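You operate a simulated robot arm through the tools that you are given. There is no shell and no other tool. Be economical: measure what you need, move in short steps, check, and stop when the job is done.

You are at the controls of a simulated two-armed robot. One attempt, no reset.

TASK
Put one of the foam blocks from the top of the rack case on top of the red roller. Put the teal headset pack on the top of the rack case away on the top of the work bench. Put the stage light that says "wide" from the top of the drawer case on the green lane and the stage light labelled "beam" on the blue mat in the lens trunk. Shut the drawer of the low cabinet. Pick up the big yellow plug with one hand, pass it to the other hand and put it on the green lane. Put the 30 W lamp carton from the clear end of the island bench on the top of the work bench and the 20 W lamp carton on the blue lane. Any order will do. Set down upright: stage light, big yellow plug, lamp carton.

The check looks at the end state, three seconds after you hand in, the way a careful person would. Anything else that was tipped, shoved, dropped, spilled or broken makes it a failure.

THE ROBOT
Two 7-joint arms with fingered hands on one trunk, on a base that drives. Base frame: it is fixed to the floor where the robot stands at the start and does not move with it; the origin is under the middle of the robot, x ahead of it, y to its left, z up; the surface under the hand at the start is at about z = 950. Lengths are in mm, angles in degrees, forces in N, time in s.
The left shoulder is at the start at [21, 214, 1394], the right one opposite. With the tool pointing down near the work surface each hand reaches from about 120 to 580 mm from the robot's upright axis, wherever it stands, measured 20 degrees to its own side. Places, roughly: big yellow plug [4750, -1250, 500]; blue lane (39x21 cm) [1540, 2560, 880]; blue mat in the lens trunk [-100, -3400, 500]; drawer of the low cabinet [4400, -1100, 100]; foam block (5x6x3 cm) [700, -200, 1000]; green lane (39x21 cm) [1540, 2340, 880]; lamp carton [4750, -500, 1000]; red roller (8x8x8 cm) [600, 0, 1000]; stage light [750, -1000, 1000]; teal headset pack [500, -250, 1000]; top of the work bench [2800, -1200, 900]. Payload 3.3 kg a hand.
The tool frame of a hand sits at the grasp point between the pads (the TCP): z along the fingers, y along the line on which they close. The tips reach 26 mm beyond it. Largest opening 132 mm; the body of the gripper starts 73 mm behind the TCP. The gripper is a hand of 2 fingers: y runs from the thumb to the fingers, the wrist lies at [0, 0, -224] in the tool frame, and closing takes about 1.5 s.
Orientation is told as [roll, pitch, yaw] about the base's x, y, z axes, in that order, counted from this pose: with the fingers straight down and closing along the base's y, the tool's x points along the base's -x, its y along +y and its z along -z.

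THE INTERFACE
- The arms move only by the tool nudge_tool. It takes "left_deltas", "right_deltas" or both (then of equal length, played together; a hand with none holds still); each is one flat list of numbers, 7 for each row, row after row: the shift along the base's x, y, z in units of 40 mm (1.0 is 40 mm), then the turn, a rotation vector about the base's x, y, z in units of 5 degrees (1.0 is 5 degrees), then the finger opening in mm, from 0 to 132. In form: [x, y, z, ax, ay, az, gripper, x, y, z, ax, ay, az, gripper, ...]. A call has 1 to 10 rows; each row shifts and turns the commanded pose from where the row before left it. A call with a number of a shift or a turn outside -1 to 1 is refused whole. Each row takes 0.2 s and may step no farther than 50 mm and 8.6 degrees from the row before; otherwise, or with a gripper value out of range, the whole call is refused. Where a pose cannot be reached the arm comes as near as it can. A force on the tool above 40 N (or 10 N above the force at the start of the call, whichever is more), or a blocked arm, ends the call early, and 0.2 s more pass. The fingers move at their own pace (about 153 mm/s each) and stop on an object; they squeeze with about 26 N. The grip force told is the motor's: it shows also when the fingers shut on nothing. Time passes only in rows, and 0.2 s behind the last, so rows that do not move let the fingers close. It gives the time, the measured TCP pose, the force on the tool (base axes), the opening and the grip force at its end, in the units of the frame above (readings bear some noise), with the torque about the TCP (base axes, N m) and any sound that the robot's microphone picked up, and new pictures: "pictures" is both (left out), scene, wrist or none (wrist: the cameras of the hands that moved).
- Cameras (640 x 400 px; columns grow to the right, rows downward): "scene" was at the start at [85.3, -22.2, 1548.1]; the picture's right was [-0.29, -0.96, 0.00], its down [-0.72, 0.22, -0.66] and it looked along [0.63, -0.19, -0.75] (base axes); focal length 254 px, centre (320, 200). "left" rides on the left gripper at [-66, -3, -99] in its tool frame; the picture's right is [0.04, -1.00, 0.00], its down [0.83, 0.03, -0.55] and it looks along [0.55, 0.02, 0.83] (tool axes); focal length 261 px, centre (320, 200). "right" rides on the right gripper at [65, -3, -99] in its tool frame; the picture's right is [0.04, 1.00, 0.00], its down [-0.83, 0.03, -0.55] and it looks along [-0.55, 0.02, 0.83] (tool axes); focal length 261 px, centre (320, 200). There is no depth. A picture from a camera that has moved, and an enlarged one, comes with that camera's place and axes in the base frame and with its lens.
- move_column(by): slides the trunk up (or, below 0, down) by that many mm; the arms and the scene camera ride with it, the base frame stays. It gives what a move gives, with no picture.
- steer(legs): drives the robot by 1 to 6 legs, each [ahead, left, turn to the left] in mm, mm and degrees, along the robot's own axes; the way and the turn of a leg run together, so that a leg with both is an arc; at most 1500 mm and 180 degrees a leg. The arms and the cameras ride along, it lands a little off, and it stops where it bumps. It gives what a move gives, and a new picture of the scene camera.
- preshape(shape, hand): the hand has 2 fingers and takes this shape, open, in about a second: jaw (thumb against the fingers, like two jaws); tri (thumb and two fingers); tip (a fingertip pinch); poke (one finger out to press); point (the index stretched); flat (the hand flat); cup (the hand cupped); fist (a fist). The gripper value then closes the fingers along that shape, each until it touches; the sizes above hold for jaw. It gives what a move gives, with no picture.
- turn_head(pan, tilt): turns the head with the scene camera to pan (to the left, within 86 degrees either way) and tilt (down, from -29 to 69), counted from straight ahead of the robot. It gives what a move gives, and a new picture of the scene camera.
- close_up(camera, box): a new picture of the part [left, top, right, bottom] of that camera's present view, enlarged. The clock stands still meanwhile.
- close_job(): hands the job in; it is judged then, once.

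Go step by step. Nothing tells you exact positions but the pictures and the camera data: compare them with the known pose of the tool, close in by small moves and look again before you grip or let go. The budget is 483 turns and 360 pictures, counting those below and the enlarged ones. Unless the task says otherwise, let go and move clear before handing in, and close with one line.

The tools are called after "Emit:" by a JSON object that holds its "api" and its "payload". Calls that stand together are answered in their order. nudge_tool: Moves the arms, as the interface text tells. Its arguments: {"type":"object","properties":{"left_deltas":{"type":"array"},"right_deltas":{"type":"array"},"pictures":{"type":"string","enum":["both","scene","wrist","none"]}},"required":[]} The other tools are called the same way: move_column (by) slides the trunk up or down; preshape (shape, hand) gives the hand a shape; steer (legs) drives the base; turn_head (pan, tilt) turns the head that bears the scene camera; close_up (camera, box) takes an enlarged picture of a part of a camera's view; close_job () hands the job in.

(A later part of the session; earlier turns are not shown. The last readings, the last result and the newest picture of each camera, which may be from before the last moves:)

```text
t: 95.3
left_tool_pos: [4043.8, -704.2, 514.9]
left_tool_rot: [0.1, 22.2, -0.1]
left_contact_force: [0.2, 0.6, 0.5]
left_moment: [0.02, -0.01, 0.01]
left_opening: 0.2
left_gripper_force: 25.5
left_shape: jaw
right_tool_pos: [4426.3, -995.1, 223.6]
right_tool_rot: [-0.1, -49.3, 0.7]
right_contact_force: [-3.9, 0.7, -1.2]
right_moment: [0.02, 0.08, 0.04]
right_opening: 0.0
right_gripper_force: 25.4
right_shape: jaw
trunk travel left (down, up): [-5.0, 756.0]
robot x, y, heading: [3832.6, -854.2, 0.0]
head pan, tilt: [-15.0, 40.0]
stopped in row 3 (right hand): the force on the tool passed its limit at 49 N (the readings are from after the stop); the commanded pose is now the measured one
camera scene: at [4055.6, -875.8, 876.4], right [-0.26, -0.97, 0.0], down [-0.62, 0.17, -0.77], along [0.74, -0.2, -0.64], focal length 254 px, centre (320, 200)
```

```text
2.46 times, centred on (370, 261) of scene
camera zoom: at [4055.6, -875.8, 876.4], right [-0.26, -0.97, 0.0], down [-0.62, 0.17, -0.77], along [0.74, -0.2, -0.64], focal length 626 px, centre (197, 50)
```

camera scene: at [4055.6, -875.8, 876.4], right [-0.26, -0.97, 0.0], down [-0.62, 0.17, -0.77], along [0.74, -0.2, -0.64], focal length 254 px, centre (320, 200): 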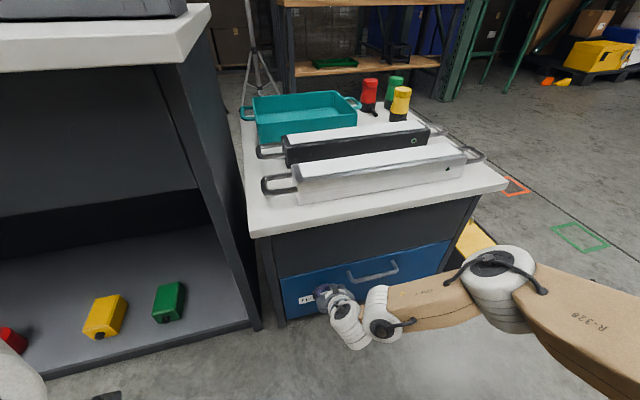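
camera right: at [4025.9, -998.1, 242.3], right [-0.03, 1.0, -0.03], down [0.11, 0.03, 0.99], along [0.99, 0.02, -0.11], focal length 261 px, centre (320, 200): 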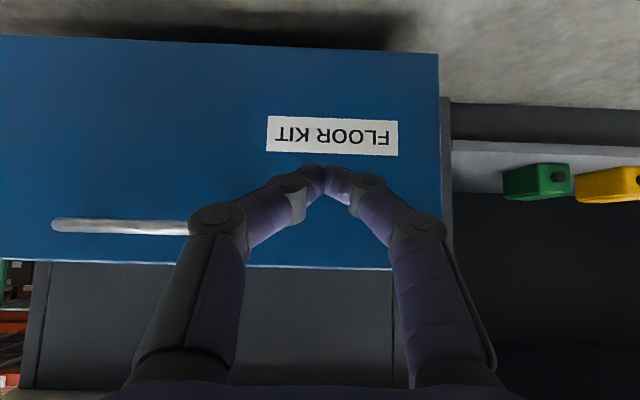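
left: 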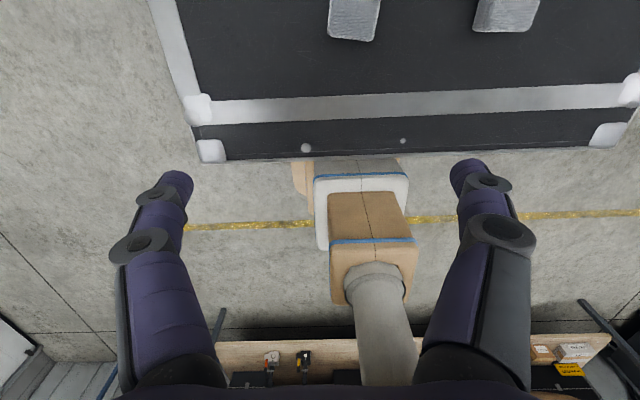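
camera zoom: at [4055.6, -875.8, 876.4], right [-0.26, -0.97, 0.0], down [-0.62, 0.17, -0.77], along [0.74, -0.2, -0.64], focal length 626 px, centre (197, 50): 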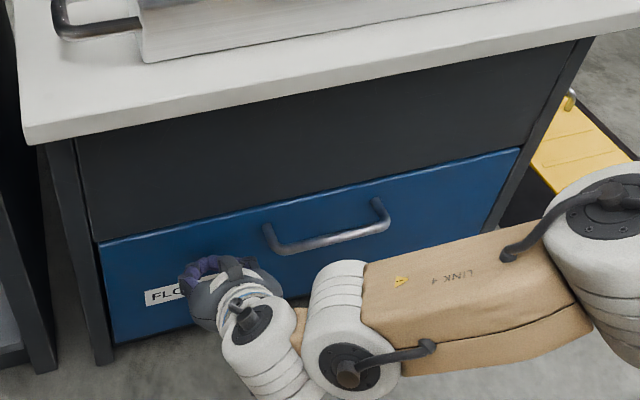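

The drawer is shut (hard stop). I withdraw the hand.

Emit:
{"api": "nudge_tool", "payload": {"right_deltas": [-1, 0, 0, 0, 0, 0, 0, -1, 0, 0, 0, 0, 0, 0, -1, 0, 0, 0, 0, 0, 0, -1, 0, 0, 0, 0, 0, 0, -1, 0, 0, 0, 0, 0, 0], "pictures": "none"}}

Emit:
{"api": "steer", "payload": {"legs": [[-150, 0, 0]]}}

Emit:
{"api": "close_up", "payload": {"camera": "scene", "box": [220, 60, 500, 235]}}

```text
t: 96.5
left_tool_pos: [4043.0, -703.5, 514.2]
left_tool_rot: [0.2, 22.1, -0.1]
left_contact_force: [0.2, -0.3, 0.3]
left_moment: [-0.03, 0.02, 0.0]
left_opening: 0.2
left_gripper_force: 26.0
left_shape: jaw
right_tool_pos: [4238.1, -992.9, 214.6]
right_tool_rot: [-0.2, -49.2, 0.8]
right_contact_force: [0.5, 0.8, -0.1]
right_moment: [-0.01, 0.0, -0.01]
right_opening: 0.2
right_gripper_force: 26.1
right_shape: jaw
right hand out of reach, approached as far as the arm can: row 5
trunk travel left (down, up): [-5.0, 756.0]
robot x, y, heading: [3830.4, -855.5, 0.1]
head pan, tilt: [-15.0, 40.0]
```

```text
t: 97.9
left_tool_pos: [3893.8, -704.8, 515.1]
left_tool_rot: [0.2, 22.1, 0.1]
left_contact_force: [0.2, 0.4, -0.2]
left_moment: [-0.03, 0.0, 0.0]
left_opening: 0.2
left_gripper_force: 26.4
left_shape: jaw
right_tool_pos: [4090.2, -994.0, 215.5]
right_tool_rot: [-0.1, -49.2, 0.7]
right_contact_force: [0.3, -0.1, -0.7]
right_moment: [-0.01, 0.01, -0.01]
right_opening: 0.2
right_gripper_force: 25.9
right_shape: jaw
trunk travel left (down, up): [-5.0, 756.0]
robot x, y, heading: [3682.7, -851.9, -0.3]
head pan, tilt: [-15.0, 40.0]
camera scene: at [3906.3, -875.7, 876.4], right [-0.26, -0.97, 0.0], down [-0.62, 0.17, -0.77], along [0.74, -0.2, -0.64], focal length 254 px, centre (320, 200)
```

scene: 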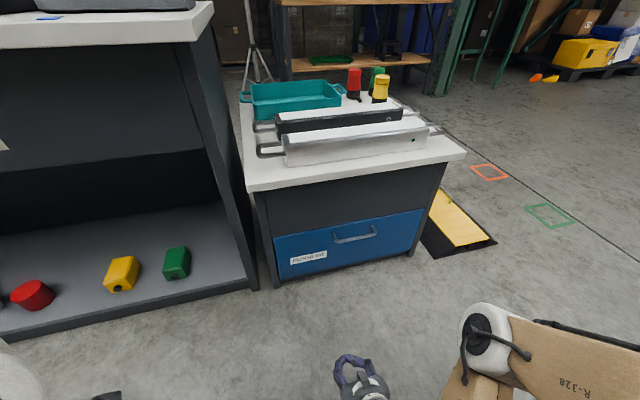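

```text
2.29 times, centred on (360, 148) of scene
camera zoom: at [3906.3, -875.7, 876.4], right [-0.26, -0.97, 0.0], down [-0.62, 0.17, -0.77], along [0.74, -0.2, -0.64], focal length 582 px, centre (229, 320)
```

zoom: 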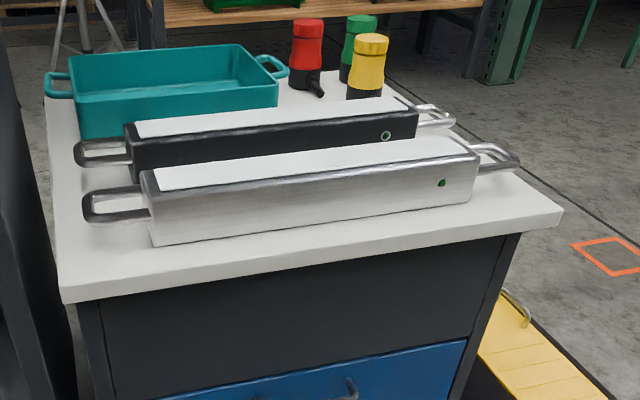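

Drawer flush. The plug stands near (4805, -1355), back-right of the cabinet, so I'll go around behind. First restore the hand and raise the trunk, and look right.

Emit:
{"api": "move_column", "payload": {"by": 400}}

Emit:
{"api": "nudge_tool", "payload": {"right_deltas": [0, 0, 0.5, 0, 1, 0, 0, 0, 0, 0.5, 0, 1, 0, 30, 0, 0, 0.5, 0, 1, 0, 60, 0, 0, 0.5, 0, 1, 0, 100, 0, 0, 0.5, 0, 1, 0, 100, 0, 0, 0.5, 0, 1, 0, 100, 0, 0, 0.5, 0, 1, 0, 100, 0, 0, 0.5, 0, 1, 0, 100, 0, 0, 0.5, 0, 1, 0, 100, 0, 0, 0.5, 0, 0.85, 0, 100], "pictures": "none"}}

Emit:
{"api": "turn_head", "payload": {"pan": -70, "tilt": 25}}

```text
t: 101.7
left_tool_pos: [3895.4, -704.3, 913.3]
left_tool_rot: [0.1, 22.0, 0.1]
left_contact_force: [0.6, 0.8, 0.1]
left_moment: [-0.01, -0.01, 0.02]
left_opening: 0.0
left_gripper_force: 25.9
left_shape: jaw
right_tool_pos: [4089.5, -993.5, 615.3]
right_tool_rot: [-0.1, -49.2, 0.5]
right_contact_force: [-0.3, -0.6, 0.3]
right_moment: [0.03, 0.0, 0.01]
right_opening: 0.0
right_gripper_force: 26.3
right_shape: jaw
trunk travel left (down, up): [-405.0, 356.0]
robot x, y, heading: [3684.3, -850.5, -0.1]
head pan, tilt: [-15.0, 40.0]
```

```text
t: 103.9
left_tool_pos: [3894.2, -704.1, 914.6]
left_tool_rot: [0.2, 22.0, 0.2]
left_contact_force: [-0.8, -0.8, -0.2]
left_moment: [0.02, -0.02, -0.02]
left_opening: 0.0
left_gripper_force: 25.9
left_shape: jaw
right_tool_pos: [4093.1, -989.9, 737.7]
right_tool_rot: [0.4, -2.1, 0.3]
right_contact_force: [-0.2, -0.3, 0.1]
right_moment: [0.03, 0.0, 0.0]
right_opening: 99.8
right_gripper_force: 0.1
right_shape: jaw
right hand out of reach, approached as far as the arm can: row 8, 9, 10
trunk travel left (down, up): [-405.0, 356.0]
robot x, y, heading: [3683.8, -852.9, 0.1]
head pan, tilt: [-15.0, 40.0]
```

```text
t: 105.1
left_tool_pos: [3893.6, -704.4, 913.7]
left_tool_rot: [0.1, 22.1, 0.1]
left_contact_force: [0.2, -0.2, 0.2]
left_moment: [0.0, -0.02, -0.02]
left_opening: 0.0
left_gripper_force: 26.6
left_shape: jaw
right_tool_pos: [4095.7, -990.7, 737.2]
right_tool_rot: [0.4, -2.1, 0.4]
right_contact_force: [-0.4, 0.4, 0.7]
right_moment: [0.03, 0.0, 0.0]
right_opening: 99.8
right_gripper_force: 0.1
right_shape: jaw
trunk travel left (down, up): [-405.0, 356.0]
robot x, y, heading: [3682.1, -856.1, 0.0]
head pan, tilt: [-70.0, 25.0]
camera scene: at [3739.5, -940.2, 1313.2], right [-0.94, -0.34, 0.0], down [-0.15, 0.4, -0.91], along [0.31, -0.85, -0.42], focal length 254 px, centre (320, 200)
```

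scene: 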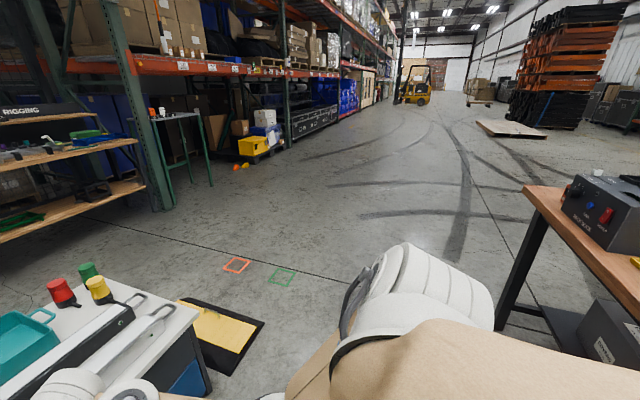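

The floor is clear. I drive around the ramp and behind the cabinet, turning to face it.

Emit:
{"api": "steer", "payload": {"legs": [[0, -1500, 0], [0, -280, 0], [1500, 0, 0], [230, 0, 0], [0, 0, 180]]}}

Emit:
{"api": "turn_head", "payload": {"pan": -50, "tilt": 25}}

```text
t: 129.8
left_tool_pos: [5199.3, -2775.2, 915.9]
left_tool_rot: [0.0, 22.1, -178.3]
left_contact_force: [0.2, -1.0, 0.0]
left_moment: [-0.02, 0.03, -0.01]
left_opening: 0.1
left_gripper_force: 26.1
left_shape: jaw
right_tool_pos: [4990.0, -2495.7, 737.1]
right_tool_rot: [0.4, -2.2, -178.1]
right_contact_force: [-0.1, 0.1, 0.3]
right_moment: [-0.04, -0.01, 0.0]
right_opening: 99.8
right_gripper_force: 0.1
right_shape: jaw
trunk travel left (down, up): [-405.0, 356.0]
robot x, y, heading: [5407.4, -2621.1, -178.4]
head pan, tilt: [-70.0, 25.0]
camera scene: at [5346.2, -2533.3, 1313.2], right [0.93, 0.37, 0.0], down [0.16, -0.39, -0.91], along [-0.33, 0.84, -0.42], focal length 254 px, centre (320, 200)
```

scene: 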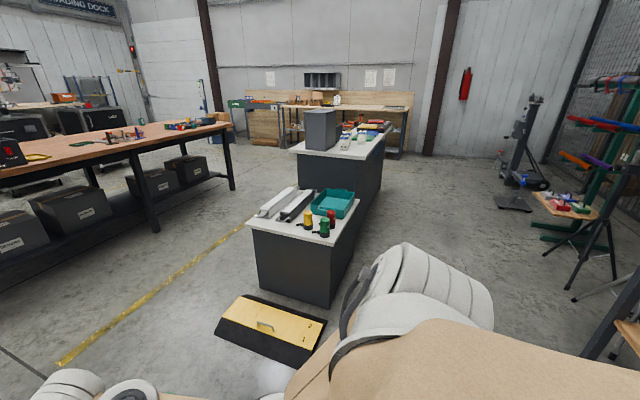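

```text
t: 130.7
left_tool_pos: [5198.9, -2774.4, 915.0]
left_tool_rot: [0.0, 22.1, -178.2]
left_contact_force: [0.5, 0.1, 0.4]
left_moment: [-0.03, -0.01, -0.01]
left_opening: 0.1
left_gripper_force: 26.6
left_shape: jaw
right_tool_pos: [4991.6, -2494.1, 737.1]
right_tool_rot: [0.4, -2.1, -178.0]
right_contact_force: [0.6, -0.5, -0.7]
right_moment: [-0.02, 0.01, 0.0]
right_opening: 99.6
right_gripper_force: 0.0
right_shape: jaw
trunk travel left (down, up): [-405.0, 356.0]
robot x, y, heading: [5404.3, -2618.9, -178.2]
head pan, tilt: [-50.0, 25.0]
camera scene: at [5319.0, -2550.0, 1313.2], right [0.75, 0.66, 0.0], down [0.28, -0.32, -0.91], along [-0.6, 0.68, -0.42], focal length 254 px, centre (320, 200)
```

scene: 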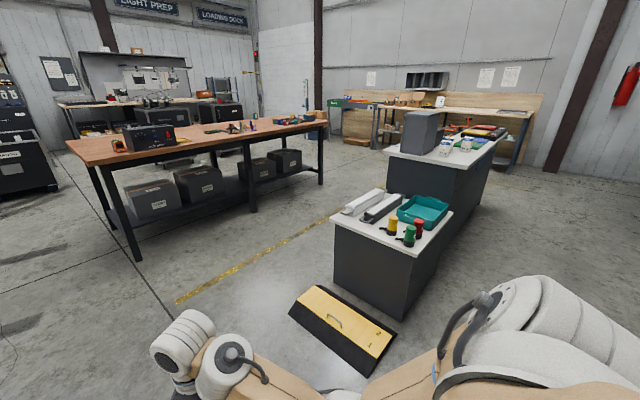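

Good view of the cabinet from behind. I raise the trunk a little and slide over to face the plugs.

Emit:
{"api": "move_column", "payload": {"by": 120}}

Emit:
{"api": "steer", "payload": {"legs": [[0, 0, -1.8], [0, -1150, 0], [60, 0, 0]]}}

Emit:
{"api": "turn_head", "payload": {"pan": -5, "tilt": 50}}

```text
t: 132.2
left_tool_pos: [5198.4, -2774.6, 1034.3]
left_tool_rot: [0.1, 22.1, -178.3]
left_contact_force: [0.3, -0.2, 0.0]
left_moment: [0.02, -0.01, 0.0]
left_opening: 0.0
left_gripper_force: 25.4
left_shape: jaw
right_tool_pos: [4988.9, -2482.2, 854.3]
right_tool_rot: [-0.9, -2.0, -178.5]
right_contact_force: [0.6, -0.9, 0.1]
right_moment: [-0.03, -0.02, -0.03]
right_opening: 100.0
right_gripper_force: 0.0
right_shape: jaw
trunk travel left (down, up): [-525.0, 236.0]
robot x, y, heading: [5405.8, -2620.7, -178.3]
head pan, tilt: [-50.0, 25.0]
```

```text
t: 139.0
left_tool_pos: [5140.1, -1600.7, 1033.8]
left_tool_rot: [0.0, 22.2, 179.2]
left_contact_force: [-0.8, 0.7, 0.3]
left_moment: [0.03, -0.02, 0.02]
left_opening: 0.2
left_gripper_force: 25.5
left_shape: jaw
right_tool_pos: [4943.8, -1299.0, 852.6]
right_tool_rot: [-0.9, -2.0, 179.1]
right_contact_force: [-0.6, -0.8, -0.1]
right_moment: [0.02, -0.02, -0.02]
right_opening: 99.8
right_gripper_force: 0.1
right_shape: jaw
trunk travel left (down, up): [-525.0, 236.0]
robot x, y, heading: [5351.7, -1452.6, 179.1]
head pan, tilt: [-50.0, 25.0]
camera scene: at [5281.3, -1381.5, 1433.6], right [0.78, 0.63, 0.0], down [0.27, -0.33, -0.91], along [-0.57, 0.7, -0.42], focal length 254 px, centre (320, 200)
```

scene: 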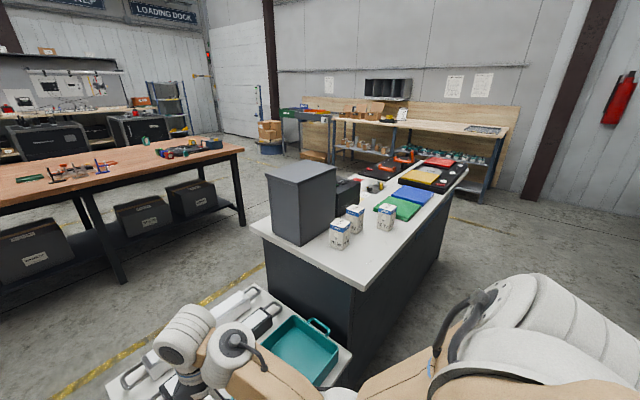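

```text
t: 140.1
left_tool_pos: [5143.0, -1600.3, 1034.4]
left_tool_rot: [0.1, 22.1, 179.2]
left_contact_force: [-0.6, 0.8, -0.6]
left_moment: [-0.01, 0.02, 0.01]
left_opening: 0.1
left_gripper_force: 26.0
left_shape: jaw
right_tool_pos: [4945.2, -1301.2, 854.3]
right_tool_rot: [-1.0, -2.2, 179.0]
right_contact_force: [-0.8, -0.8, 0.3]
right_moment: [-0.02, 0.01, -0.04]
right_opening: 100.0
right_gripper_force: 0.0
right_shape: jaw
trunk travel left (down, up): [-525.0, 236.0]
robot x, y, heading: [5359.2, -1456.6, 179.6]
head pan, tilt: [-5.0, 50.0]
camera scene: at [5265.0, -1445.0, 1396.3], right [0.1, 0.99, 0.0], down [0.76, -0.08, -0.64], along [-0.64, 0.07, -0.77], focal length 254 px, centre (320, 200)
```

scene: 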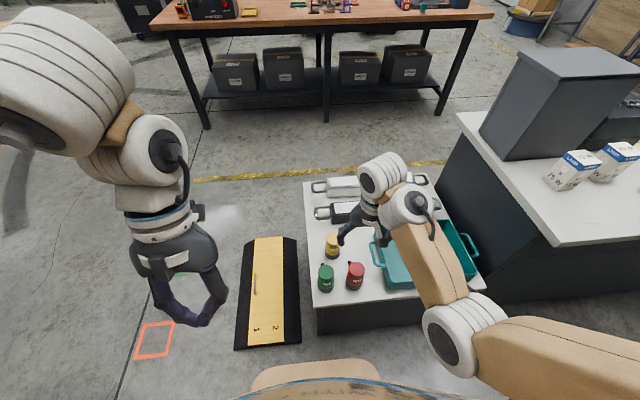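

Emit:
{"api": "close_up", "payload": {"camera": "scene", "box": [280, 170, 480, 295]}}

Emit:
{"api": "close_up", "payload": {"camera": "right", "box": [0, 0, 640, 400]}}

```text
3.20 times, centred on (380, 232) of scene
camera zoom: at [5265.0, -1445.0, 1396.3], right [0.1, 0.99, 0.0], down [0.76, -0.08, -0.64], along [-0.64, 0.07, -0.77], focal length 814 px, centre (128, 96)
```

zoom: 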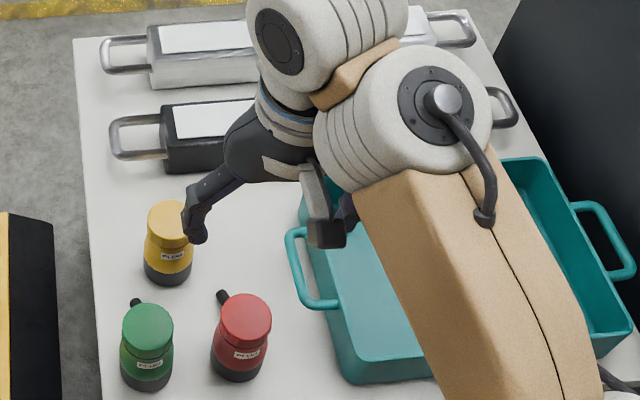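

```text
1.00 times, centred on (320, 200) of right (not enlarged: the box is as wide or as high as the picture)
camera zoom: at [5015.6, -1299.0, 950.3], right [0.02, -1.0, -0.02], down [-0.81, -0.03, 0.58], along [-0.58, 0.0, -0.81], focal length 261 px, centre (320, 200)
```

zoom: 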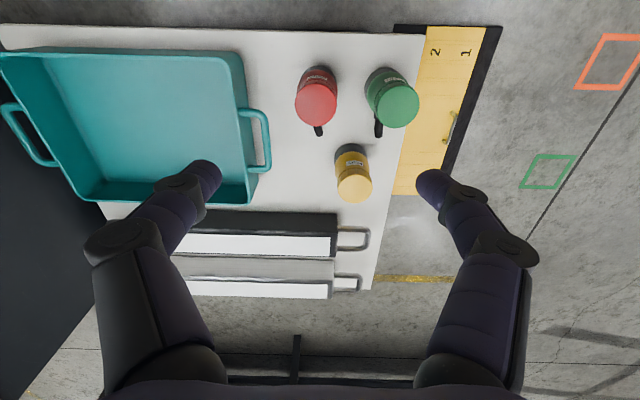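

The yellow plug is at about (4816, -1350), top z≈637. I raise the right hand, lower the trunk and step 40 mm closer.

Emit:
{"api": "nudge_tool", "payload": {"right_deltas": [0, 0, 1, 0, 0, 0, 110, 0, -0.2, 1, 0, 0, 0, 110, 0, -0.5, 0.7, 0, 0, 0, 110], "pictures": "none"}}

Emit:
{"api": "steer", "payload": {"legs": [[40, 0, 0]]}}

Emit:
{"api": "move_column", "payload": {"by": -220}}

```text
t: 140.9
left_tool_pos: [5141.9, -1599.8, 1035.7]
left_tool_rot: [0.1, 22.1, 179.3]
left_contact_force: [-0.4, 0.2, -0.2]
left_moment: [0.01, 0.0, -0.01]
left_opening: 0.2
left_gripper_force: 25.7
left_shape: jaw
right_tool_pos: [4927.7, -1340.8, 887.9]
right_tool_rot: [-1.7, -2.3, 178.5]
right_contact_force: [-0.1, -0.1, 0.5]
right_moment: [-0.02, 0.02, 0.04]
right_opening: 109.6
right_gripper_force: 0.0
right_shape: jaw
right hand out of reach, approached as far as the arm can: row 1, 2, 3
trunk travel left (down, up): [-525.0, 236.0]
robot x, y, heading: [5354.9, -1453.5, 179.1]
head pan, tilt: [-5.0, 50.0]
```

```text
t: 141.8
left_tool_pos: [5099.5, -1600.2, 1034.0]
left_tool_rot: [0.1, 22.2, 179.1]
left_contact_force: [-0.5, 0.6, 0.1]
left_moment: [-0.02, -0.05, 0.0]
left_opening: 0.2
left_gripper_force: 25.9
left_shape: jaw
right_tool_pos: [4883.9, -1339.8, 888.0]
right_tool_rot: [-1.6, -2.1, 178.5]
right_contact_force: [0.4, 0.4, -1.4]
right_moment: [0.01, 0.0, -0.01]
right_opening: 109.8
right_gripper_force: 0.0
right_shape: jaw
trunk travel left (down, up): [-525.0, 236.0]
robot x, y, heading: [5315.2, -1453.1, 179.4]
head pan, tilt: [-5.0, 50.0]
camera scene: at [5222.0, -1444.4, 1396.0], right [0.1, 0.99, 0.0], down [0.76, -0.08, -0.64], along [-0.64, 0.07, -0.77], focal length 254 px, centre (320, 200)
```

scene: 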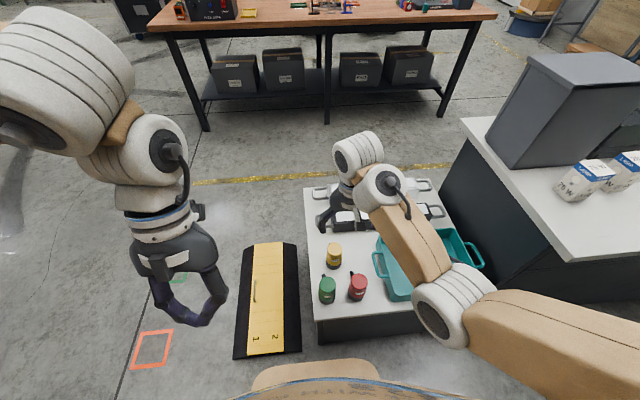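

```text
t: 144.1
left_tool_pos: [5102.4, -1599.6, 815.0]
left_tool_rot: [0.0, 22.0, 179.3]
left_contact_force: [0.3, 0.1, -0.3]
left_moment: [-0.01, 0.0, 0.03]
left_opening: 0.1
left_gripper_force: 25.7
left_shape: jaw
right_tool_pos: [4898.6, -1340.2, 636.2]
right_tool_rot: [-1.7, 2.1, 178.5]
right_contact_force: [-1.6, 0.0, 0.6]
right_moment: [-0.02, 0.02, -0.02]
right_opening: 110.7
right_gripper_force: 0.1
right_shape: jaw
trunk travel left (down, up): [-305.0, 456.0]
robot x, y, heading: [5315.6, -1455.0, 179.0]
head pan, tilt: [-5.0, 50.0]
```

The hand came lower than expected; I check the pictures before moving.

Emit:
{"api": "close_up", "payload": {"camera": "right", "box": [0, 0, 640, 400]}}

Emit:
{"api": "close_up", "payload": {"camera": "scene", "box": [240, 100, 520, 275]}}

```text
1.00 times, centred on (320, 200) of right (not enlarged: the box is as wide or as high as the picture)
camera zoom: at [4961.4, -1341.6, 735.9], right [0.02, -1.0, -0.03], down [-0.85, -0.03, 0.52], along [-0.52, 0.01, -0.85], focal length 261 px, centre (320, 200)
```

zoom: 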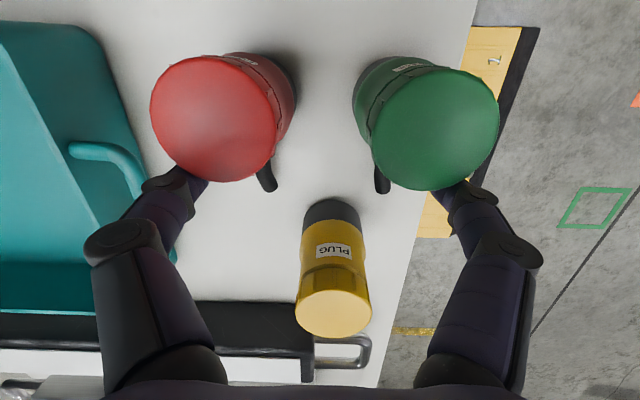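

```text
2.29 times, centred on (380, 188) of scene
camera zoom: at [5196.8, -1444.2, 1174.7], right [0.1, 0.99, 0.0], down [0.76, -0.08, -0.64], along [-0.64, 0.07, -0.77], focal length 582 px, centre (183, 229)
```

zoom: 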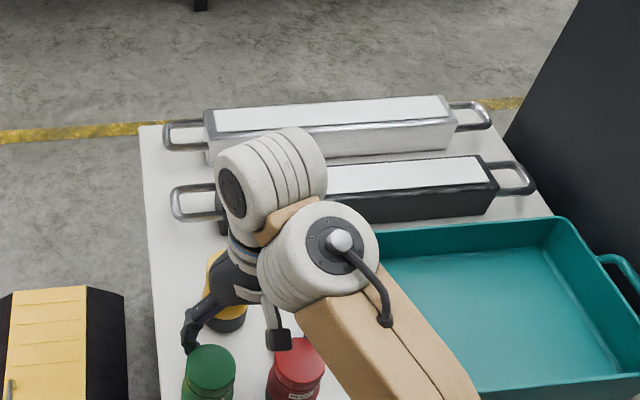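

No contact so far: the fingertips are between the plugs. I move forward and up, then over the yellow plug.

Emit:
{"api": "nudge_tool", "payload": {"right_deltas": [-0.3, 0, 0.5, 0, 0, 0, 110, -0.3, -0.08, 0.6, 0, 0, 0, 110, -0.6, -0.1, 0.4, 0, 0, 0, 110, -0.7, -0.1, 0.0, 0, 0, 0, 110], "pictures": "wrist"}}

```text
t: 145.1
left_tool_pos: [5102.8, -1599.4, 813.8]
left_tool_rot: [0.2, 22.2, 179.2]
left_contact_force: [0.2, 0.6, 1.0]
left_moment: [-0.02, -0.02, 0.0]
left_opening: 0.0
left_gripper_force: 26.2
left_shape: jaw
right_tool_pos: [4830.1, -1351.4, 664.1]
right_tool_rot: [-1.5, 2.0, 178.6]
right_contact_force: [0.0, 0.1, -0.9]
right_moment: [0.03, 0.02, -0.03]
right_opening: 110.0
right_gripper_force: 0.0
right_shape: jaw
right hand out of reach, approached as far as the arm can: row 1, 2
trunk travel left (down, up): [-305.0, 456.0]
robot x, y, heading: [5313.0, -1453.6, 179.0]
head pan, tilt: [-5.0, 50.0]
camera right: at [4892.4, -1352.3, 765.1], right [0.02, -1.0, -0.02], down [-0.85, -0.03, 0.52], along [-0.52, 0.01, -0.85], focal length 261 px, centre (320, 200)
```

right: 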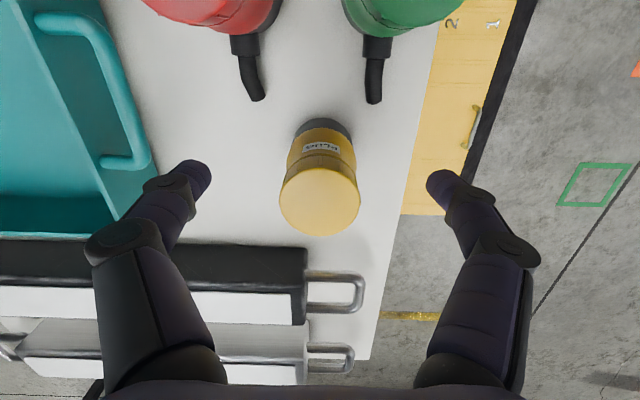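

Centred on the yellow plug. Lower to z≈615 and close.

Emit:
{"api": "nudge_tool", "payload": {"right_deltas": [-0.25, 0, -0.4, 0, 0, 0, 105, 0, 0, -0.5, 0, 0, 0, 105, 0, 0, -0.3, 0, 0, 0, 105], "pictures": "wrist"}}

```text
t: 145.9
left_tool_pos: [5101.5, -1599.6, 813.9]
left_tool_rot: [0.1, 22.1, 179.3]
left_contact_force: [0.2, 1.1, 0.6]
left_moment: [0.03, 0.03, 0.01]
left_opening: 0.2
left_gripper_force: 26.0
left_shape: jaw
right_tool_pos: [4820.8, -1350.3, 616.2]
right_tool_rot: [-1.6, 2.1, 178.4]
right_contact_force: [-0.5, 0.2, -0.9]
right_moment: [0.02, 0.01, -0.01]
right_opening: 105.4
right_gripper_force: 0.1
right_shape: jaw
trunk travel left (down, up): [-305.0, 456.0]
robot x, y, heading: [5315.3, -1455.6, 178.8]
head pan, tilt: [-5.0, 50.0]
camera right: at [4882.5, -1351.7, 716.1], right [0.02, -1.0, -0.03], down [-0.85, -0.03, 0.52], along [-0.52, 0.01, -0.85], focal length 261 px, centre (320, 200)
```

right: 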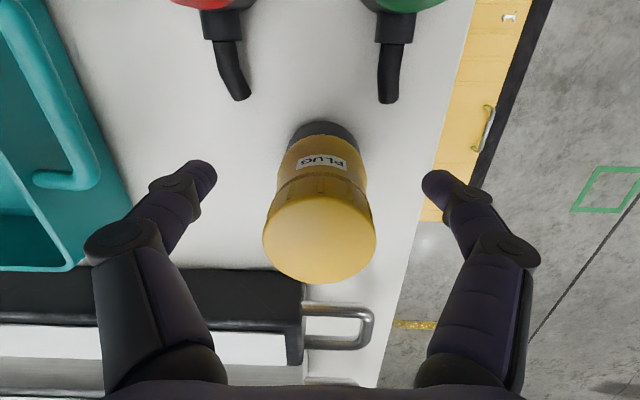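

Emit:
{"api": "nudge_tool", "payload": {"right_deltas": [0.08, 0, 0, 0, 0, 0, 60, 0, 0, 0, 0, 0, 0, 0, 0, 0, 0, 0, 0, 0, 0, 0, 0, 0, 0, 0, 0, 0], "pictures": "wrist"}}

```text
t: 146.9
left_tool_pos: [5101.5, -1599.2, 814.9]
left_tool_rot: [0.1, 22.1, 179.2]
left_contact_force: [0.0, 0.0, 0.3]
left_moment: [0.01, -0.01, 0.0]
left_opening: 0.0
left_gripper_force: 25.6
left_shape: jaw
right_tool_pos: [4822.6, -1351.3, 616.2]
right_tool_rot: [-1.8, 2.1, 178.5]
right_contact_force: [0.6, -0.4, -0.3]
right_moment: [-0.04, 0.01, 0.0]
right_opening: 4.3
right_gripper_force: 25.7
right_shape: jaw
trunk travel left (down, up): [-305.0, 456.0]
robot x, y, heading: [5317.8, -1453.2, 179.1]
head pan, tilt: [-5.0, 50.0]
camera right: at [4885.5, -1351.7, 716.3], right [0.02, -1.0, -0.03], down [-0.85, -0.03, 0.52], along [-0.52, 0.01, -0.85], focal length 261 px, centre (320, 200)
```

right: 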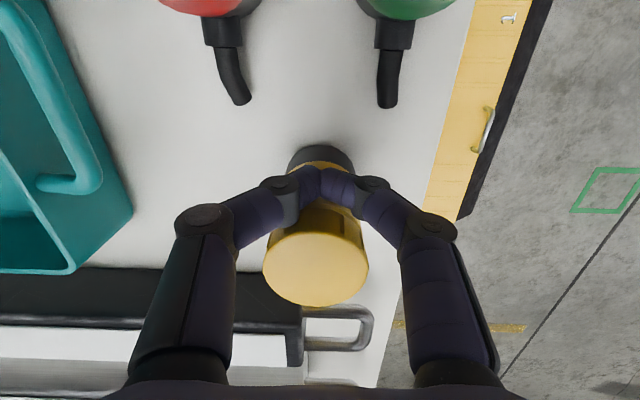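

The fingers closed in front of the plug: it stands further away (x≈4775) and lower than I assumed. I open, rise, and re-aim.

Emit:
{"api": "nudge_tool", "payload": {"right_deltas": [0, 0, 0.5, 0, 0, 0, 4, 0, 0, 0.5, 0, 0, 0, 105, 0, 0, 0, 0, 0, 0, 105, -0.6, 0, 0, 0, 0, 0, 105, -0.6, 0, 0, 0, 0, 0, 105], "pictures": "both"}}

```text
t: 148.1
left_tool_pos: [5102.3, -1600.1, 813.7]
left_tool_rot: [0.0, 21.9, 179.1]
left_contact_force: [-1.0, 0.9, 0.0]
left_moment: [0.02, 0.03, -0.03]
left_opening: 0.2
left_gripper_force: 26.2
left_shape: jaw
right_tool_pos: [4773.9, -1350.6, 656.4]
right_tool_rot: [-1.6, 1.9, 178.6]
right_contact_force: [0.3, 0.2, -0.6]
right_moment: [-0.04, -0.02, 0.0]
right_opening: 104.8
right_gripper_force: 0.0
right_shape: jaw
trunk travel left (down, up): [-305.0, 456.0]
robot x, y, heading: [5315.4, -1453.6, 179.2]
head pan, tilt: [-5.0, 50.0]
camera scene: at [5196.9, -1444.6, 1174.8], right [0.1, 0.99, 0.0], down [0.76, -0.08, -0.64], along [-0.64, 0.07, -0.77], focal length 254 px, centre (320, 200)
camera right: at [4837.2, -1352.1, 757.2], right [0.02, -1.0, -0.03], down [-0.85, -0.03, 0.52], along [-0.52, 0.01, -0.85], focal length 261 px, centre (320, 200)
```

scene: 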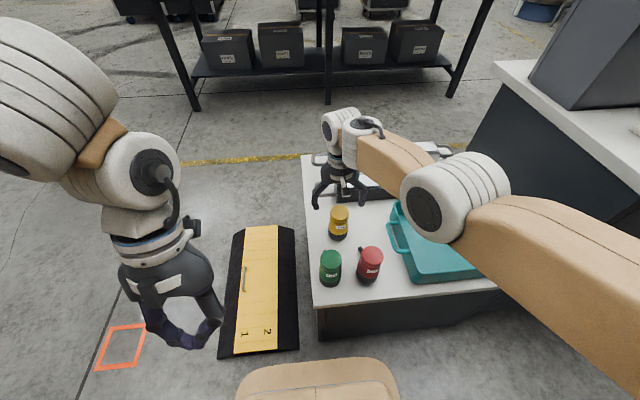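
right: 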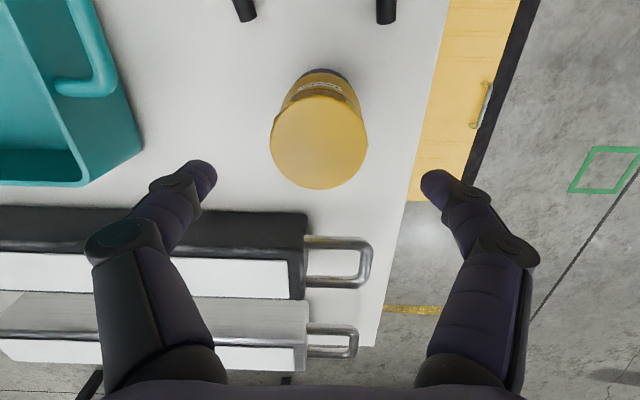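

Triangulated: plug centre x≈4790, top z≈622. I adjust and lower.

Emit:
{"api": "nudge_tool", "payload": {"right_deltas": [0.4, 0, 0, 0, 0, 0, 105, 0, 0, -0.6, 0, 0, 0, 105, 0, 0, -0.6, 0, 0, 0, 105], "pictures": "both"}}

Emit:
{"api": "close_up", "payload": {"camera": "scene", "box": [290, 90, 450, 290]}}

```text
t: 148.9
left_tool_pos: [5101.6, -1600.4, 814.2]
left_tool_rot: [0.1, 22.1, 179.3]
left_contact_force: [0.8, -0.3, 0.8]
left_moment: [0.0, -0.01, 0.03]
left_opening: 0.1
left_gripper_force: 25.8
left_shape: jaw
right_tool_pos: [4789.9, -1351.3, 607.8]
right_tool_rot: [-1.6, 2.2, 178.4]
right_contact_force: [0.3, -0.1, -0.2]
right_moment: [-0.03, -0.01, -0.03]
right_opening: 104.8
right_gripper_force: 0.1
right_shape: jaw
trunk travel left (down, up): [-305.0, 456.0]
robot x, y, heading: [5317.8, -1453.5, 179.4]
head pan, tilt: [-5.0, 50.0]
camera scene: at [5196.6, -1444.2, 1174.7], right [0.1, 0.99, 0.0], down [0.76, -0.08, -0.64], along [-0.64, 0.07, -0.77], focal length 254 px, centre (320, 200)
camera right: at [4853.6, -1351.6, 708.5], right [0.02, -1.0, -0.03], down [-0.85, -0.03, 0.52], along [-0.52, 0.01, -0.85], focal length 261 px, centre (320, 200)
```

scene: 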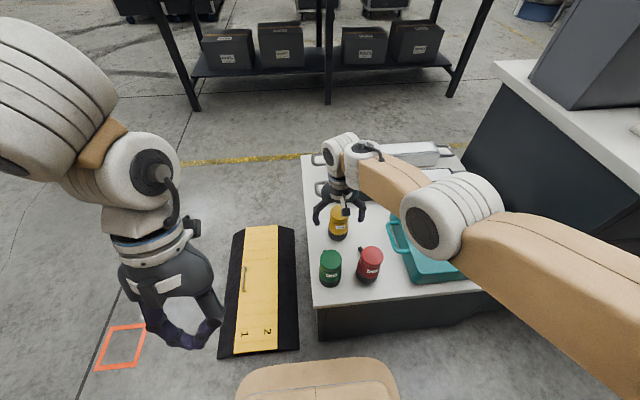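
right: 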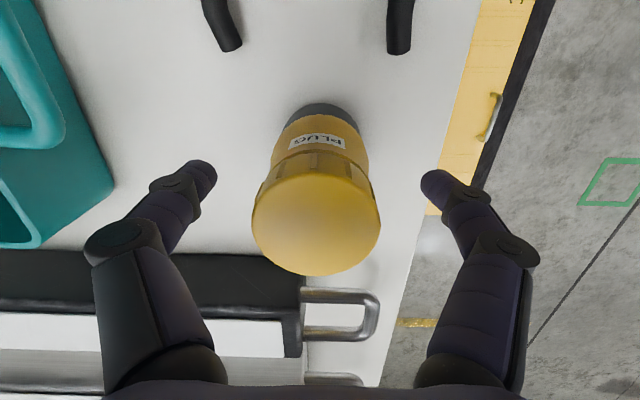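

```text
2.00 times, centred on (370, 190) of scene
camera zoom: at [5196.6, -1444.2, 1174.7], right [0.1, 0.99, 0.0], down [0.76, -0.08, -0.64], along [-0.64, 0.07, -0.77], focal length 509 px, centre (220, 220)
```

zoom: 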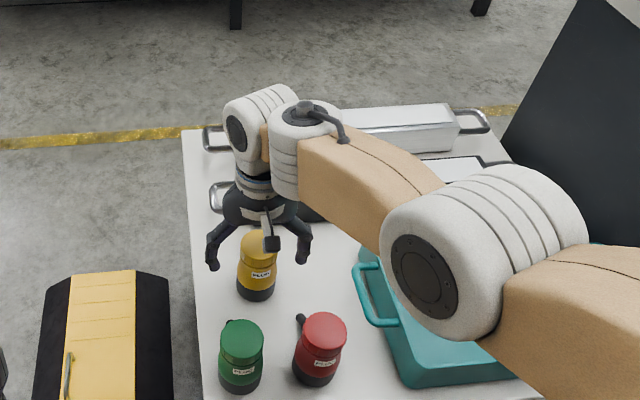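

I refine to x≈4781 and lower a bit, then close.

Emit:
{"api": "nudge_tool", "payload": {"right_deltas": [-0.22, 0, -0.3, 0, 0, 0, 105, 0, 0, 0, 0, 0, 0, 70, 0, 0, 0, 0, 0, 0, 0, 0, 0, 0, 0, 0, 0, 0, 0, 0, 0, 0, 0, 0, 0], "pictures": "wrist"}}

```text
t: 150.1
left_tool_pos: [5101.6, -1598.4, 814.1]
left_tool_rot: [0.1, 22.0, 179.2]
left_contact_force: [-0.2, 0.4, 0.0]
left_moment: [0.0, -0.01, 0.02]
left_opening: 0.0
left_gripper_force: 25.5
left_shape: jaw
right_tool_pos: [4791.2, -1350.5, 607.7]
right_tool_rot: [-1.7, 2.1, 178.4]
right_contact_force: [1.1, 0.4, 0.3]
right_moment: [0.0, -0.03, 0.02]
right_opening: 44.0
right_gripper_force: 25.8
right_shape: jaw
right hand out of reach, approached as far as the arm can: row 1
trunk travel left (down, up): [-305.0, 456.0]
robot x, y, heading: [5315.0, -1455.3, 179.0]
head pan, tilt: [-5.0, 50.0]
camera right: at [4853.6, -1351.7, 708.6], right [0.02, -1.0, -0.03], down [-0.85, -0.03, 0.52], along [-0.52, 0.01, -0.85], focal length 261 px, centre (320, 200)
```

right: 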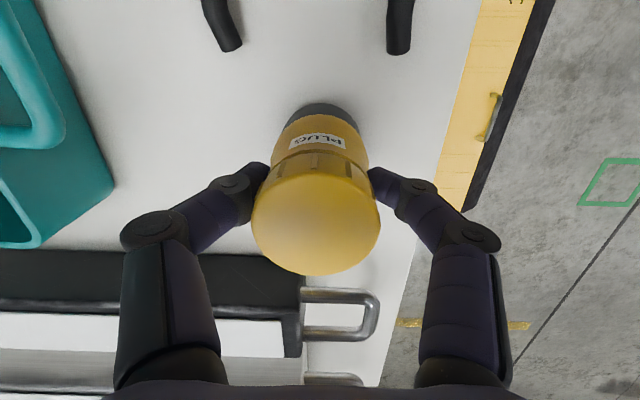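

The plug is held, perhaps off-centre. I reopen, tilt slightly to gain reach, and re-grip more centred.

Emit:
{"api": "nudge_tool", "payload": {"right_deltas": [0, 0, 0, 0, 0, 0, 100, 0, 0, 0, 0, 0, 0, 100, -0.2, 0, -0.2, 0, 1, 0, 100, 0, 0, 0, 0, 0.4, 0, 100], "pictures": "wrist"}}

```text
t: 151.1
left_tool_pos: [5102.4, -1599.1, 815.3]
left_tool_rot: [0.1, 22.0, 179.2]
left_contact_force: [0.4, 0.4, -1.2]
left_moment: [-0.06, 0.02, -0.02]
left_opening: 0.1
left_gripper_force: 26.3
left_shape: jaw
right_tool_pos: [4782.1, -1351.2, 599.5]
right_tool_rot: [-1.4, -5.0, 178.5]
right_contact_force: [0.4, 0.7, -0.1]
right_moment: [0.0, 0.0, -0.01]
right_opening: 99.8
right_gripper_force: 0.0
right_shape: jaw
trunk travel left (down, up): [-305.0, 456.0]
robot x, y, heading: [5314.2, -1456.6, 178.9]
head pan, tilt: [-5.0, 50.0]
camera right: at [4857.5, -1351.9, 692.3], right [0.01, -1.0, -0.03], down [-0.78, -0.03, 0.62], along [-0.62, 0.01, -0.78], focal length 261 px, centre (320, 200)
```

right: 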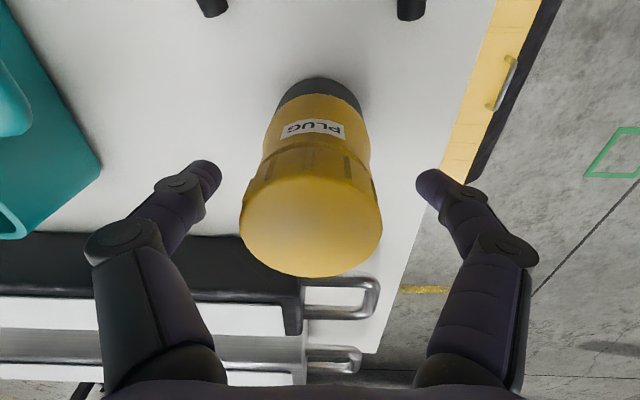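

Emit:
{"api": "nudge_tool", "payload": {"right_deltas": [0, 0, 0, 0, 0, 0, 60, 0, 0, 0, 0, 0, 0, 0, 0, 0, 0, 0, 0, 0, 0, 0, 0, 0, 0, 0, 0, 0], "pictures": "wrist"}}

Emit:
{"api": "nudge_tool", "payload": {"right_deltas": [0, 0, 0.25, 0, 0, 0, 0, 0, 0, 0.25, 0, 0, 0, 0], "pictures": "both"}}

```text
t: 152.1
left_tool_pos: [5102.1, -1599.6, 814.4]
left_tool_rot: [0.1, 22.1, 179.2]
left_contact_force: [-1.1, 0.6, 0.2]
left_moment: [0.03, -0.03, 0.04]
left_opening: 0.0
left_gripper_force: 25.8
left_shape: jaw
right_tool_pos: [4784.2, -1352.3, 600.0]
right_tool_rot: [-1.4, -4.9, 178.5]
right_contact_force: [0.1, -0.3, -0.4]
right_moment: [-0.02, 0.01, -0.03]
right_opening: 42.7
right_gripper_force: 26.3
right_shape: jaw
trunk travel left (down, up): [-305.0, 456.0]
robot x, y, heading: [5316.7, -1452.7, 179.2]
head pan, tilt: [-5.0, 50.0]
camera right: at [4857.4, -1351.7, 692.1], right [0.01, -1.0, -0.03], down [-0.78, -0.03, 0.62], along [-0.62, 0.01, -0.78], focal length 261 px, centre (320, 200)
```

right: 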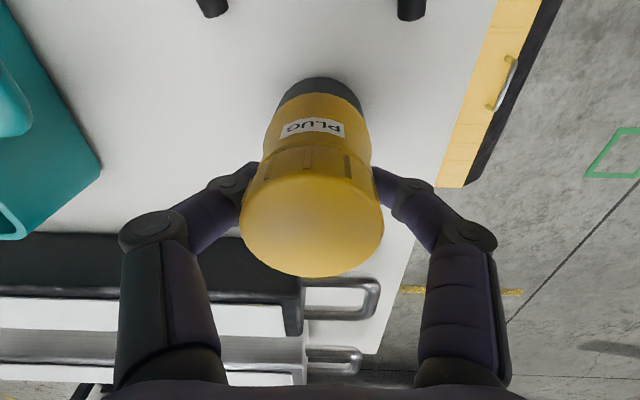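

```text
t: 152.7
left_tool_pos: [5101.6, -1599.7, 814.4]
left_tool_rot: [0.2, 22.1, 179.1]
left_contact_force: [-0.1, 1.1, -0.2]
left_moment: [-0.01, 0.05, 0.0]
left_opening: 0.0
left_gripper_force: 25.9
left_shape: jaw
right_tool_pos: [4782.4, -1351.3, 618.4]
right_tool_rot: [-1.4, -5.0, 178.5]
right_contact_force: [0.4, 0.1, -3.1]
right_moment: [-0.03, -0.05, 0.0]
right_opening: 42.7
right_gripper_force: 26.4
right_shape: jaw
trunk travel left (down, up): [-305.0, 456.0]
robot x, y, heading: [5317.5, -1455.1, 179.0]
head pan, tilt: [-5.0, 50.0]
camera scene: at [5196.4, -1444.0, 1174.7], right [0.1, 0.99, 0.0], down [0.76, -0.08, -0.64], along [-0.64, 0.07, -0.77], focal length 254 px, centre (320, 200)
camera right: at [4857.4, -1352.2, 712.2], right [0.01, -1.0, -0.03], down [-0.78, -0.03, 0.62], along [-0.62, 0.01, -0.78], focal length 261 px, centre (320, 200)
```

scene: 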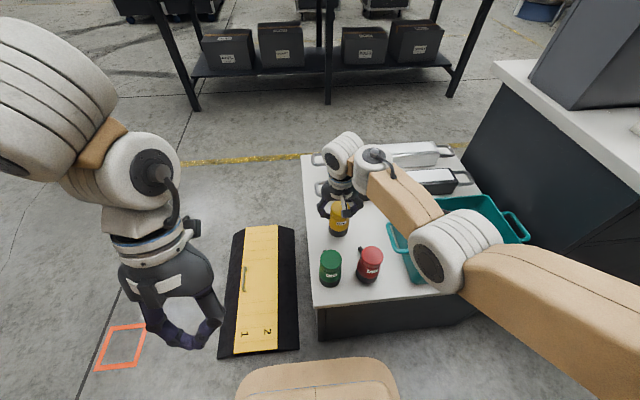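
right: 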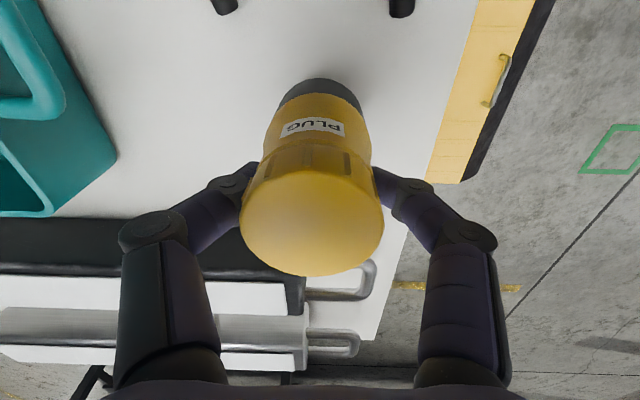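

The plug is lifted. I raise the trunk, then back off.

Emit:
{"api": "nudge_tool", "payload": {"right_deltas": [0, 0, 0.8, 0, 0, 0, 0, 0, 0, 0.8, 0, 0, 0, 0], "pictures": "none"}}

Emit:
{"api": "move_column", "payload": {"by": 250}}

Emit:
{"api": "steer", "payload": {"legs": [[-250, 0, 0]]}}

```text
t: 153.3
left_tool_pos: [5101.3, -1599.5, 813.0]
left_tool_rot: [0.1, 22.0, 179.2]
left_contact_force: [0.5, 0.4, -1.9]
left_moment: [-0.03, 0.0, -0.03]
left_opening: 0.0
left_gripper_force: 26.4
left_shape: jaw
right_tool_pos: [4781.7, -1352.2, 683.6]
right_tool_rot: [-1.4, -4.9, 178.5]
right_contact_force: [0.5, 0.3, -3.2]
right_moment: [0.0, 0.02, 0.02]
right_opening: 42.9
right_gripper_force: 25.9
right_shape: jaw
trunk travel left (down, up): [-305.0, 456.0]
robot x, y, heading: [5314.4, -1456.7, 178.9]
head pan, tilt: [-5.0, 50.0]
```

```text
t: 155.9
left_tool_pos: [5101.6, -1599.3, 1065.1]
left_tool_rot: [0.1, 22.0, 179.1]
left_contact_force: [0.3, -0.1, -0.3]
left_moment: [0.01, 0.03, 0.02]
left_opening: 0.1
left_gripper_force: 25.8
left_shape: jaw
right_tool_pos: [4782.5, -1351.7, 932.8]
right_tool_rot: [-1.4, -4.9, 178.5]
right_contact_force: [-0.5, 0.3, -3.3]
right_moment: [-0.02, 0.03, 0.02]
right_opening: 42.8
right_gripper_force: 25.9
right_shape: jaw
trunk travel left (down, up): [-555.0, 206.0]
robot x, y, heading: [5317.1, -1453.8, 179.2]
head pan, tilt: [-5.0, 50.0]
```

```text
t: 157.7
left_tool_pos: [5353.3, -1603.5, 1064.2]
left_tool_rot: [0.0, 22.0, 179.1]
left_contact_force: [0.2, 0.6, 0.1]
left_moment: [0.03, 0.01, -0.02]
left_opening: 0.0
left_gripper_force: 26.1
left_shape: jaw
right_tool_pos: [5033.1, -1354.7, 934.2]
right_tool_rot: [-1.4, -5.0, 178.5]
right_contact_force: [-0.1, 0.7, -1.9]
right_moment: [0.02, 0.03, -0.02]
right_opening: 42.9
right_gripper_force: 26.0
right_shape: jaw
trunk travel left (down, up): [-555.0, 206.0]
robot x, y, heading: [5566.6, -1453.3, 179.2]
head pan, tilt: [-5.0, 50.0]
camera scene: at [5477.9, -1448.2, 1426.3], right [0.1, 0.99, 0.0], down [0.76, -0.08, -0.64], along [-0.64, 0.07, -0.77], focal length 254 px, centre (320, 200)
```

scene: 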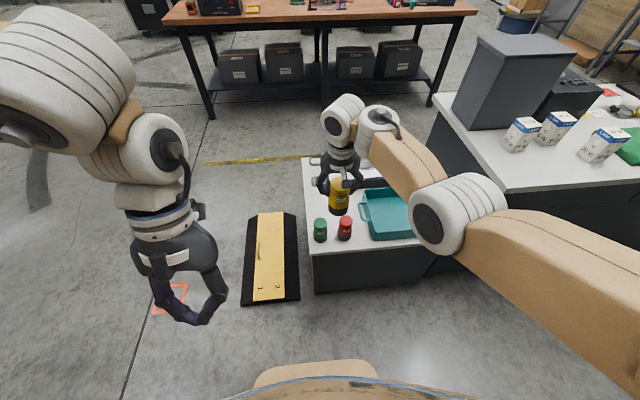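

Now the hand-over. The right hand brings the plug in front of the body; then the left turns towards a forward-pointing posture.

Emit:
{"api": "nudge_tool", "payload": {"right_deltas": [0.1, -1, 0.8, 0, 0, 0, 0, 0.1, -0.95, 0.85, 0, 0, 0, 0], "pictures": "none"}}

Emit:
{"api": "nudge_tool", "payload": {"left_deltas": [-0.23, 0, -0.15, 0, 1, 0, 50, -0.23, 0, -0.15, 0, 1, 0, 80, -0.23, 0, -0.15, 0, 1, 0, 110, -0.23, 0, -0.15, 0, 1, 0, 110, -0.23, 0, -0.15, 0, 1, 0, 110, -0.23, 0, -0.15, 0, 1, 0, 110, -0.23, 0, -0.15, 0, 1, 0, 110, -0.23, 0, -0.15, 0, 1, 0, 110, -0.23, 0.2, -0.15, 0, 1, 0, 110, -0.23, 0.2, -0.15, 0, 1, 0, 110], "pictures": "scene"}}

```text
refused: row 1 steps farther than a row can; nothing moved
```

```text
t: 159.9
left_tool_pos: [5258.4, -1586.5, 1004.4]
left_tool_rot: [0.7, -28.0, 179.2]
left_contact_force: [0.4, 0.2, 0.2]
left_moment: [0.03, 0.02, 0.0]
left_opening: 109.7
left_gripper_force: 0.1
left_shape: jaw
right_tool_pos: [5033.1, -1355.0, 932.9]
right_tool_rot: [-1.5, -5.0, 178.4]
right_contact_force: [0.3, 1.1, -2.7]
right_moment: [0.0, 0.02, 0.02]
right_opening: 42.6
right_gripper_force: 25.6
right_shape: jaw
trunk travel left (down, up): [-555.0, 206.0]
robot x, y, heading: [5563.3, -1457.5, 179.0]
head pan, tilt: [-5.0, 50.0]
camera scene: at [5476.6, -1447.6, 1426.2], right [0.1, 0.99, 0.0], down [0.76, -0.08, -0.64], along [-0.64, 0.07, -0.77], focal length 254 px, centre (320, 200)
```

scene: 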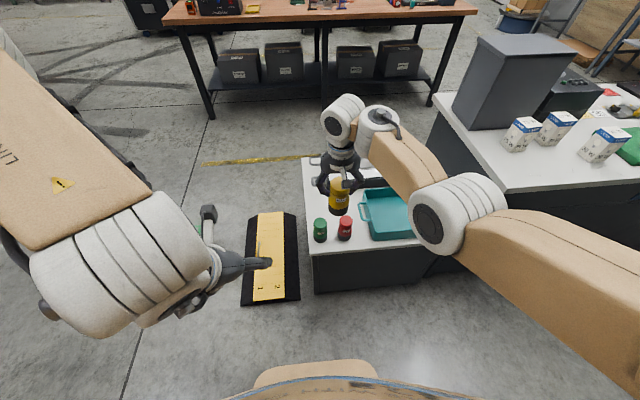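

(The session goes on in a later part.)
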